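You operate a simulated robot arm through the tools that you are given. There is no shell and no other tool. Be economical: measure what you need, move in short steps, check, and stop when the job is done.

Carry out the task below with a simulated robot arm. There is one attempt and no reset: what you move stays moved.

TASK
Press the teal key pad button three times.
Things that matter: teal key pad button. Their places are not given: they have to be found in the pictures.

It is judged by the outcome, as a careful person would: the job done as asked, and still so three seconds after it is handed in. It fails if anything else is knocked over, pushed out of place, dropped, spilled or broken.

THE ROBOT
A 7-joint arm with a two-finger parallel gripper, fixed in place. Base frame: the origin is at the foot of the arm, x ahead of it, y to its left, z up. Lengths are in mm, angles in rad, forces in N, time in s.
Its first joint turns from -1.152 to 1.152 rad. Payload 2.6 kg.
Tool frame: the origin (TCP) lies between the finger pads and is the grasp point; the fingertips stand 30 mm ahead of it; z points along the fingers, y is the line along which they close. The gripper opens to 94 mm. The fingers are 28 mm wide and 10 mm thick; the gripper's body (50 by 96 mm) begins 55 mm behind the TCP.
Orientation is that of the tool frame in the base frame, as [roll, pitch, yaw] about the fixed x, y, z axes, in that order (R = Rz(yaw) Ry(pitch) Rx(roll)). With the fingers straight down and closing along the base's y, the tool's x points along the base's -x, its y along +y and its z along -z.

THE INTERFACE
- The arm moves only by the tool apply_moves. Its argument "rows" is a list of rows, each a list of 7 numbers: the shift along the tool's x, y, z in units of 50 mm (1.0 is 50 mm), then the turn, a rotation vector about the tool's x, y, z in units of 8 degrees (1.0 is 8 degrees), then the gripper command, from -1 (fully open) to 1 (shut), values between in proportion. In form: [[tx, ty, tz, wx, wy, wz, hand], ...]. A call has 1 to 12 rows; each row shifts and turns the commanded pose from where the row before left it, along the tool's axes as they then stand. A call with a number of a shift or a turn outside -1 to 1 is refused whole. A row lasts 0.2 s, in which the tool goes at most 50 mm and 0.15 rad; a call with a longer step from one row to the next is refused whole, and so is a gripper value outside its range. A pose out of reach is approached as far as the arm can. The call stops where the force on the tool passes 40 N (or 10 N more than at its start, if that is more) or the arm is blocked; 0.2 s more then pass. The fingers move at their own pace (about 72 mm/s each) and stop on an object; they squeeze with about 33 N. The grip force told is the motor's: it shows also when the fingers shut on nothing. Time passes only in rows, and 0.2 s behind the last, so rows that do not move let the fingers close. It gives the time, the measured TCP pose, the force on the tool (base axes), the opening and the grip force at its end, in the units of the frame above (readings bear some noise), and new pictures: "views" is both (left out), scene, wrist or none.
- Cameras (640 x 400 px; columns grow to the right, rows downward): "scene" is fixed at [55.3, 454.8, 566.7]; the picture's right is [-0.51, -0.86, 0.00], its down [-0.48, 0.29, -0.83] and it looks along [0.71, -0.43, -0.56] (base axes); focal length 313 px, centre (320, 200). "wrist" rides on the gripper at [-37, 0, -58] in the tool frame; the picture's right is [0.00, -1.00, 0.00], its down [0.97, 0.00, -0.24] and it looks along [0.24, 0.00, 0.97] (tool axes); focal length 218 px, centre (320, 200).
- pixel_to_xyz(camera, pixels): for up to 12 pixels [column, row] of the newest picture of that camera ("zoom" is the newest enlarged one), the place [x, y, z] in the base frame of the surface seen there, good to about 2 mm. No time passes.
- close_up(camera, box): a new picture of the part [left, top, right, bottom] of that camera's present view, enlarged. No time passes.
- close_job(): hands the job in; it is judged then, once.

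Work in short steps. Measure before you move; look again where a grasp or a placing could have gone wrong, and mend it. You have 60 turns and 120 pictures in all, the two below and enlarged ones among them. Open the gripper and draw the arm clear of the work before you hand the job in, unless the task says otherwise; then end with one line.

The tools are called after "Request:" as a command line: name --pt "numbers of a row" for each row, then --argument value for the rest, lists and objects as JSON in quotes. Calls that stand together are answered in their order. apply_moves: Moves the arm, as the interface text tells. Its arguments: {"type":"object","properties":{"rows":{"type":"array","items":{"type":"array","items":{"type":"number"}}},"views":{"type":"string","enum":["both","scene","wrist","none"]}},"required":["rows"]} The other tools are called the same way: pixel_to_xyz (camera, pixels) gives the place of the surface under pixels of a picture; close_up (camera, box) takes an enlarged picture of a part of a camera's view; close_job () hands the job in.

At the start:

```text
time_s: 0.0
eef_pos: [241.1, 306.1, 390.4]
ee_rot: [-3.141, 0.0, -3.141]
ft_force: [0.7, -0.5, -0.1]
finger_gap: 94.0
finger_force: 0.0
```

scene: 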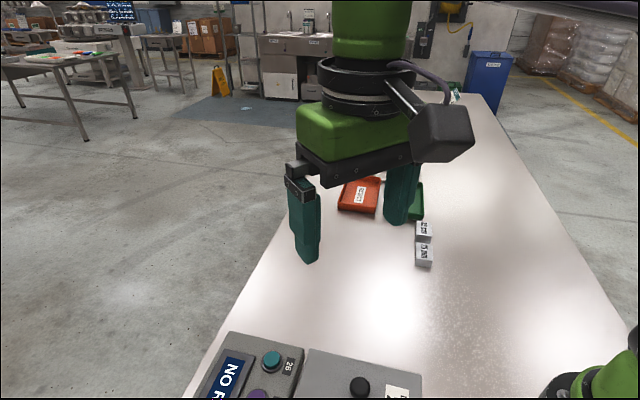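
wrist: 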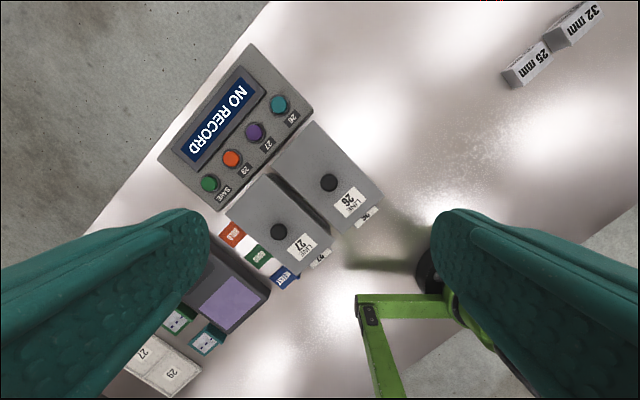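

The teal button is at wrist (279,104) and scene (271,360). I measure it and its surroundings, and take a close-up.

Request:
pixel_to_xyz --camera "wrist" --pixels '[[279, 103], [279, 98], [290, 112], [292, 95], [255, 130], [330, 182], [300, 120], [265, 95]]'

Request:
close_up --camera "wrist" --box '[150, 40, 390, 290]'

Request:
pixel_to_xyz --camera "scene" --pixels '[[271, 357], [271, 362], [290, 350], [256, 396], [360, 384]]'

```text
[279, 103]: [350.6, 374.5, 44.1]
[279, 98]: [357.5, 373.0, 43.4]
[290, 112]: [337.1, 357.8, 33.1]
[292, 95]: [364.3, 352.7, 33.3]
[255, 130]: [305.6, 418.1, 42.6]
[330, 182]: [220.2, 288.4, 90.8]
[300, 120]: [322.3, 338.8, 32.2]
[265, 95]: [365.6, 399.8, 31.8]
```

```text
1.60 times, centred on (270, 165) of wrist
```

zoom: 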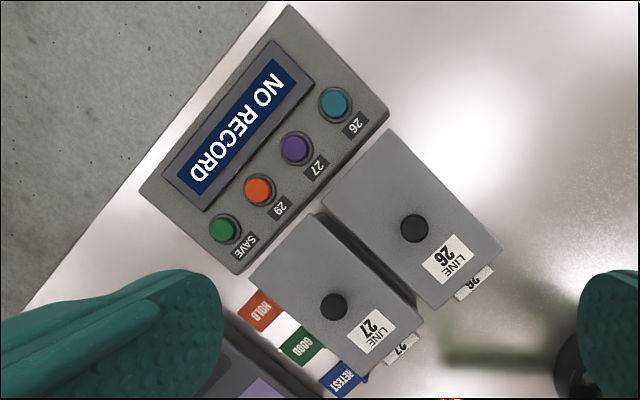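

```text
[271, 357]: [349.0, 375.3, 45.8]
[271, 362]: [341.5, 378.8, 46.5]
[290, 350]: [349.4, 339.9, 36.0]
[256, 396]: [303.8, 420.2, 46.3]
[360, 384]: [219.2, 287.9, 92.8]
```

The button top is near (347, 375, 45). I close the fingers and go above it at a safe height.

Request:
apply_moves --pt "-0.7 0.46 0 0 0 0 1" --pt "-0.7 0.46 0 0 0 0 1" --pt "-0.7 0.46 0 0 0 0 1" --pt "0 0 0.9 0 0 0 1" --pt "0 0 0.9 0 0 0 1" --pt "0 0 0.9 0 0 0 1" --pt "0 0 0.9 0 0 0 1" --pt "0 0 0 0 0 0 1"

```text
time_s: 1.8
eef_pos: [336.5, 365.7, 209.2]
ee_rot: [-3.141, -0.001, 3.141]
ft_force: [0.6, -0.9, 0.3]
finger_gap: 0.1
finger_force: 33.1
out of reach, approached as far as the arm can: row 3
```

scene: 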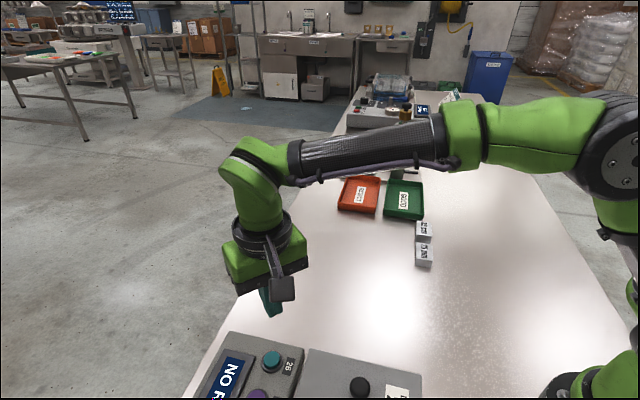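
wrist: 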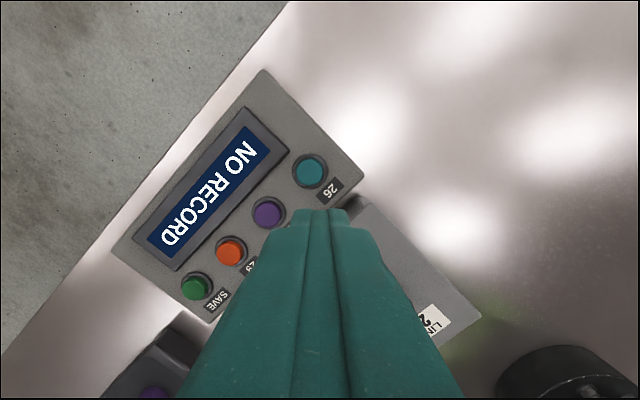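

The teal button is at wrist (310,171). I measure it again up close.

Request:
pixel_to_xyz --camera "wrist" --pixels '[[310, 170], [310, 160], [310, 181], [299, 170], [321, 170], [328, 160], [310, 152], [290, 170], [345, 175], [390, 110], [267, 213]]'

Request:
close_up --camera "wrist" --box '[260, 120, 380, 220]'

Request:
close_up --camera "scene" --box '[190, 310, 340, 400]'

```text
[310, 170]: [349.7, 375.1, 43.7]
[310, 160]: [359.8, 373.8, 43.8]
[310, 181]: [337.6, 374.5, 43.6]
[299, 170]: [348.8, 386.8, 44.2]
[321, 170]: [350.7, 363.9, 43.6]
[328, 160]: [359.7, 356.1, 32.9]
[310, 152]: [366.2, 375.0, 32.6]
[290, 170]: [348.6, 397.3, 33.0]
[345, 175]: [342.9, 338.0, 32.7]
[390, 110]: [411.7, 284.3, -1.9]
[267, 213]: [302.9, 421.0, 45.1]
```

```text
4.00 times, centred on (320, 170) of wrist
```

zoom: 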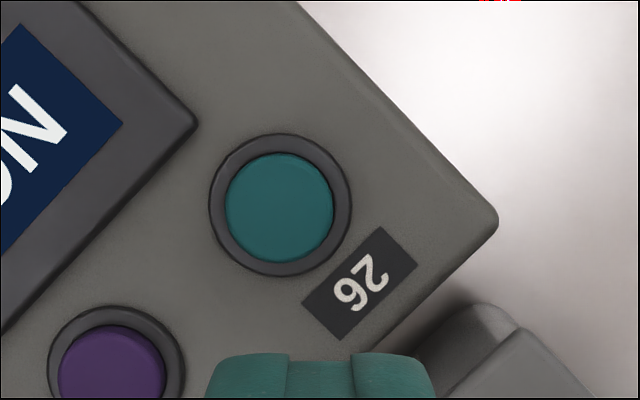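

```text
4.27 times, centred on (265, 355) of scene
```

zoom: 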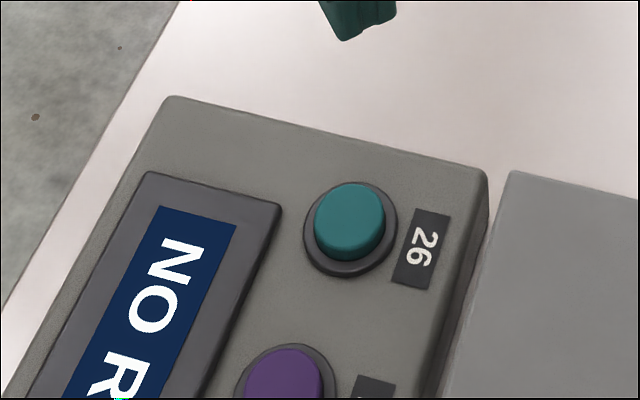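

The button centre is about (348.7, 375, 44), diameter about 25, and its collar is at about 33. I align over it and go down to TCP z ≈ 110 (tip 80).

Request:
apply_moves --pt "-0.244 0.182 0 0 0 0 1" --pt "0 0 0.7 0 0 0 1" --pt "0 0 0.7 0 0 0 1" --pt "0 0 0.58 0 0 0 1" --pt "0 0 0 0 0 0 1"

```text
time_s: 3.0
eef_pos: [349.4, 375.1, 108.8]
ee_rot: [-3.141, 0.0, 3.14]
ft_force: [-0.7, -0.4, 0.0]
finger_gap: 0.2
finger_force: 32.9
```

scene: 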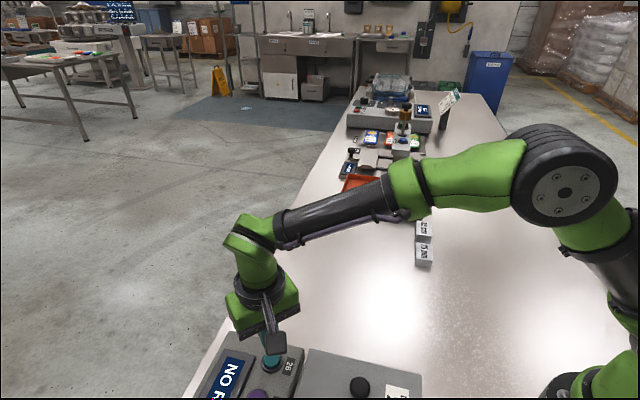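
wrist: 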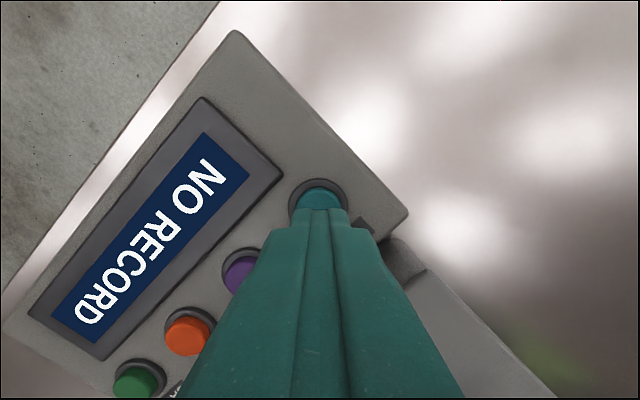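

Aligned. I descend to just above the button (tip ≈ 48).

Request:
apply_moves --pt "0 0 0.3 0 0 0 1" --pt "0 0 0.3 0 0 0 1" --pt "0 0 0 0 0 0 1"

```text
time_s: 3.8
eef_pos: [349.0, 375.2, 78.7]
ee_rot: [-3.14, 0.0, 3.141]
ft_force: [-0.3, 0.9, 0.0]
finger_gap: 0.2
finger_force: 33.1
```

scene: 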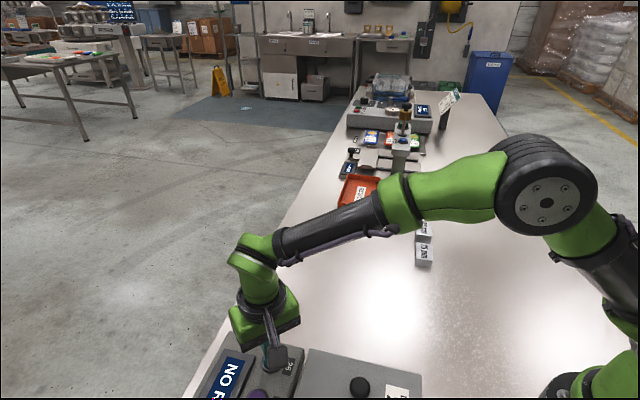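
wrist: 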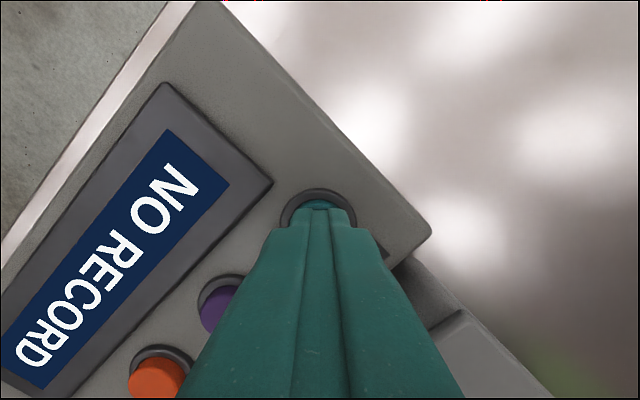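

The tip is at about 48.7, over the button. I press down in 2 mm steps and watch the force.

Request:
apply_moves --pt "0 0 0.04 0 0 0 1" --pt "0 0 0.04 0 0 0 1" --pt "0 0 0.04 0 0 0 1" --pt "0 0 0 0 0 0 1" --views "wrist"

```text
time_s: 4.8
eef_pos: [349.6, 375.3, 73.1]
ee_rot: [-3.141, -0.001, 3.141]
ft_force: [0.4, 0.3, 1.7]
finger_gap: 0.1
finger_force: 33.1
```

wrist: 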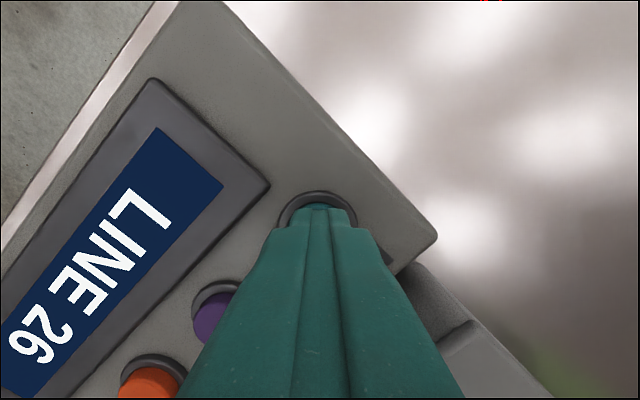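

The display changed to "LINE 26", so the first press seems to have registered with light force. I lift off fully and look at it.

Request:
apply_moves --pt "0 0 -0.2 0 0 0 1" --pt "0 0 0 0 0 0 1" --pt "0 0 0 0 0 0 1" --views "wrist"

```text
time_s: 5.6
eef_pos: [348.8, 374.7, 82.2]
ee_rot: [3.141, -0.001, -3.142]
ft_force: [-0.7, 0.7, -1.1]
finger_gap: 0.0
finger_force: 33.2
```

wrist: 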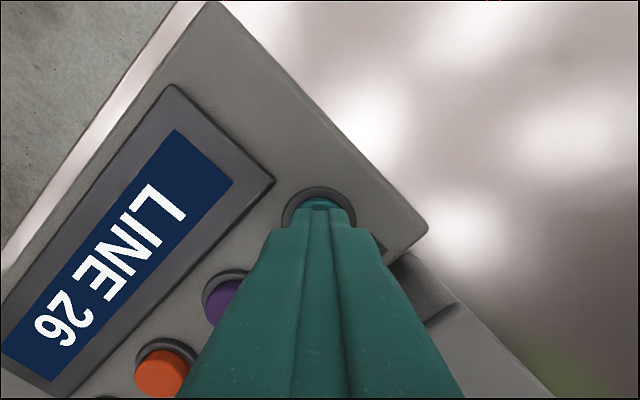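

Press 1 is done and released. Press 2 uses the same depth, then a look.

Request:
apply_moves --pt "0 0 0.1 0 0 0 1" --pt "0 0 0.06 0 0 0 1" --pt "0 0 0.04 0 0 0 1" --pt "0 0 0 0 0 0 1" --views "wrist"

```text
time_s: 6.6
eef_pos: [348.8, 374.6, 71.8]
ee_rot: [3.14, 0.0, -3.14]
ft_force: [0.6, -0.6, 2.6]
finger_gap: 0.0
finger_force: 32.9
```

wrist: 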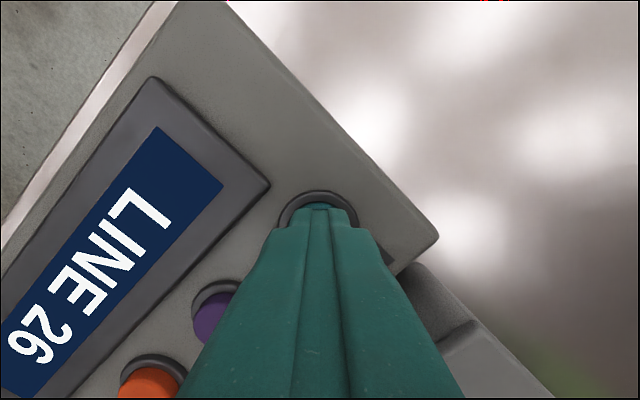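

Press 2 went slightly deeper than press 1 (71.8, 2.6 N). I release fully, then look.

Request:
apply_moves --pt "0 0 -0.2 0 0 0 1" --pt "0 0 0 0 0 0 1" --pt "0 0 0 0 0 0 1" --views "wrist"

```text
time_s: 7.4
eef_pos: [348.9, 375.5, 82.5]
ee_rot: [-3.141, 0.001, -3.141]
ft_force: [-0.3, 0.2, 0.1]
finger_gap: 0.0
finger_force: 33.2
```

wrist: 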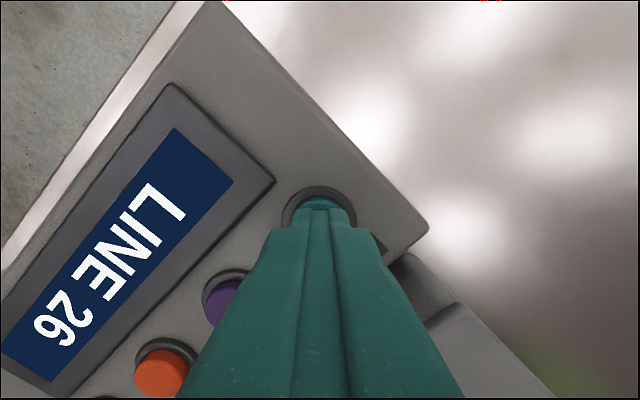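

Released, display still on "LINE 26". Now press 3, the same way.

Request:
apply_moves --pt "0 0 0.1 0 0 0 1" --pt "0 0 0.06 0 0 0 1" --pt "0 0 0.05 0 0 0 1" --pt "0 0 0 0 0 0 1" --views "wrist"

```text
time_s: 8.4
eef_pos: [349.0, 374.9, 72.7]
ee_rot: [-3.141, -0.001, 3.14]
ft_force: [-1.5, -0.5, 2.5]
finger_gap: 0.0
finger_force: 33.1
```

wrist: 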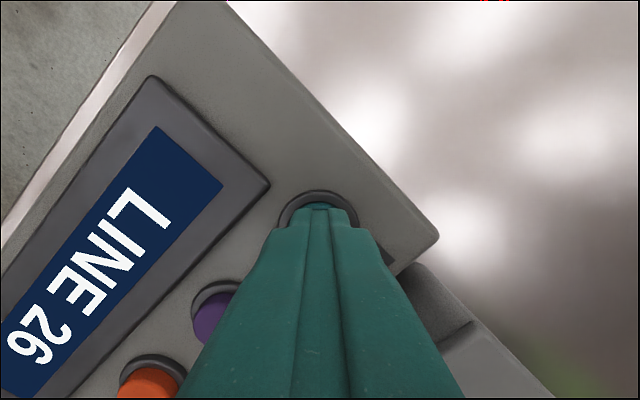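

The depth matches press 1. While still holding this press I go 1.5 mm deeper to be sure it's a full press, which can't add a count, then lift well clear.

Request:
apply_moves --pt "0 0 0.03 0 0 0 1" --pt "0 0 0 0 0 0 1" --views "wrist"

```text
time_s: 9.0
eef_pos: [348.0, 376.3, 71.4]
ee_rot: [3.141, 0.0, -3.142]
ft_force: [-2.0, -1.7, 4.0]
finger_gap: 0.0
finger_force: 33.2
```

wrist: 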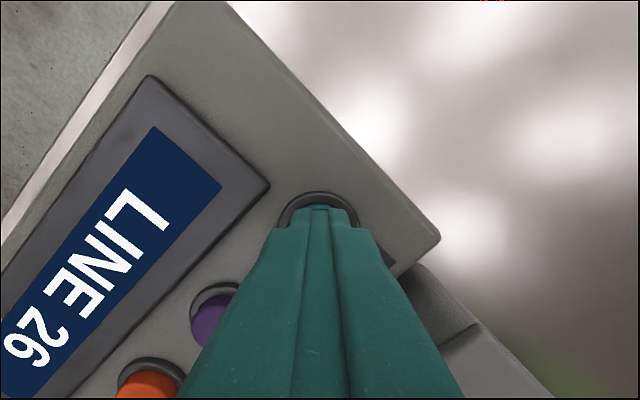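

The third press is complete. I lift clear, then open the gripper once high up.

Request:
apply_moves --pt "0 0 -0.3 0 0 0 1" --pt "0 0 -0.8 0 0 0 1" --pt "0 0 -0.8 0 0 0 1" --pt "0 0 -0.8 0 0 0 1" --pt "0.5 -0.4 0 0 0 0 -1" --pt "0.5 -0.4 -0.5 0 0 0 -1" --pt "0.5 -0.4 -0.5 0 0 0 -1" --pt "0 0 0 0 0 0 -1" --pt "0 0 0 0 0 0 -1"

```text
time_s: 11.0
eef_pos: [274.8, 315.0, 256.9]
ee_rot: [-3.141, -0.001, 3.141]
ft_force: [0.1, -0.5, 0.4]
finger_gap: 93.9
finger_force: 0.1
```

scene: 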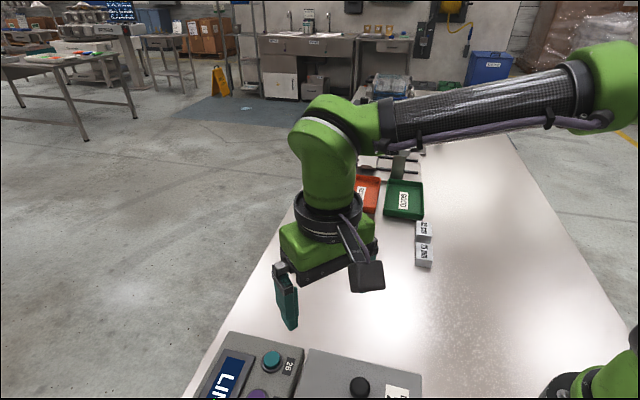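
wrist: 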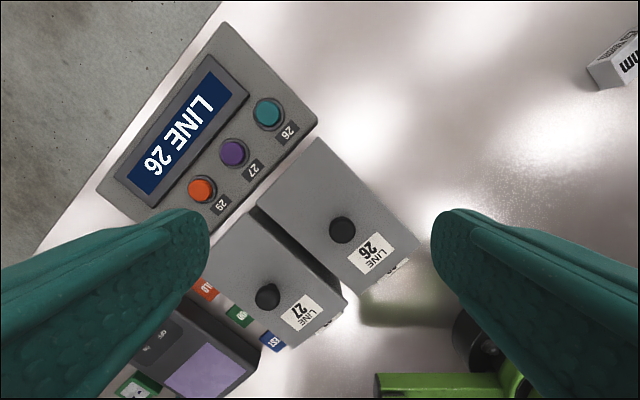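

The button has sprung back, the display reads "LINE 26", nothing else has moved and the arm is clear, so I hand the job in.

Request:
close_job

```text
The job is handed in.
```

I pressed the teal key pad button three times with a full release between presses; the display changed to "LINE 26" on the first press, but it shows no count, so the second and third rest on reaching at least about the same depth and force.
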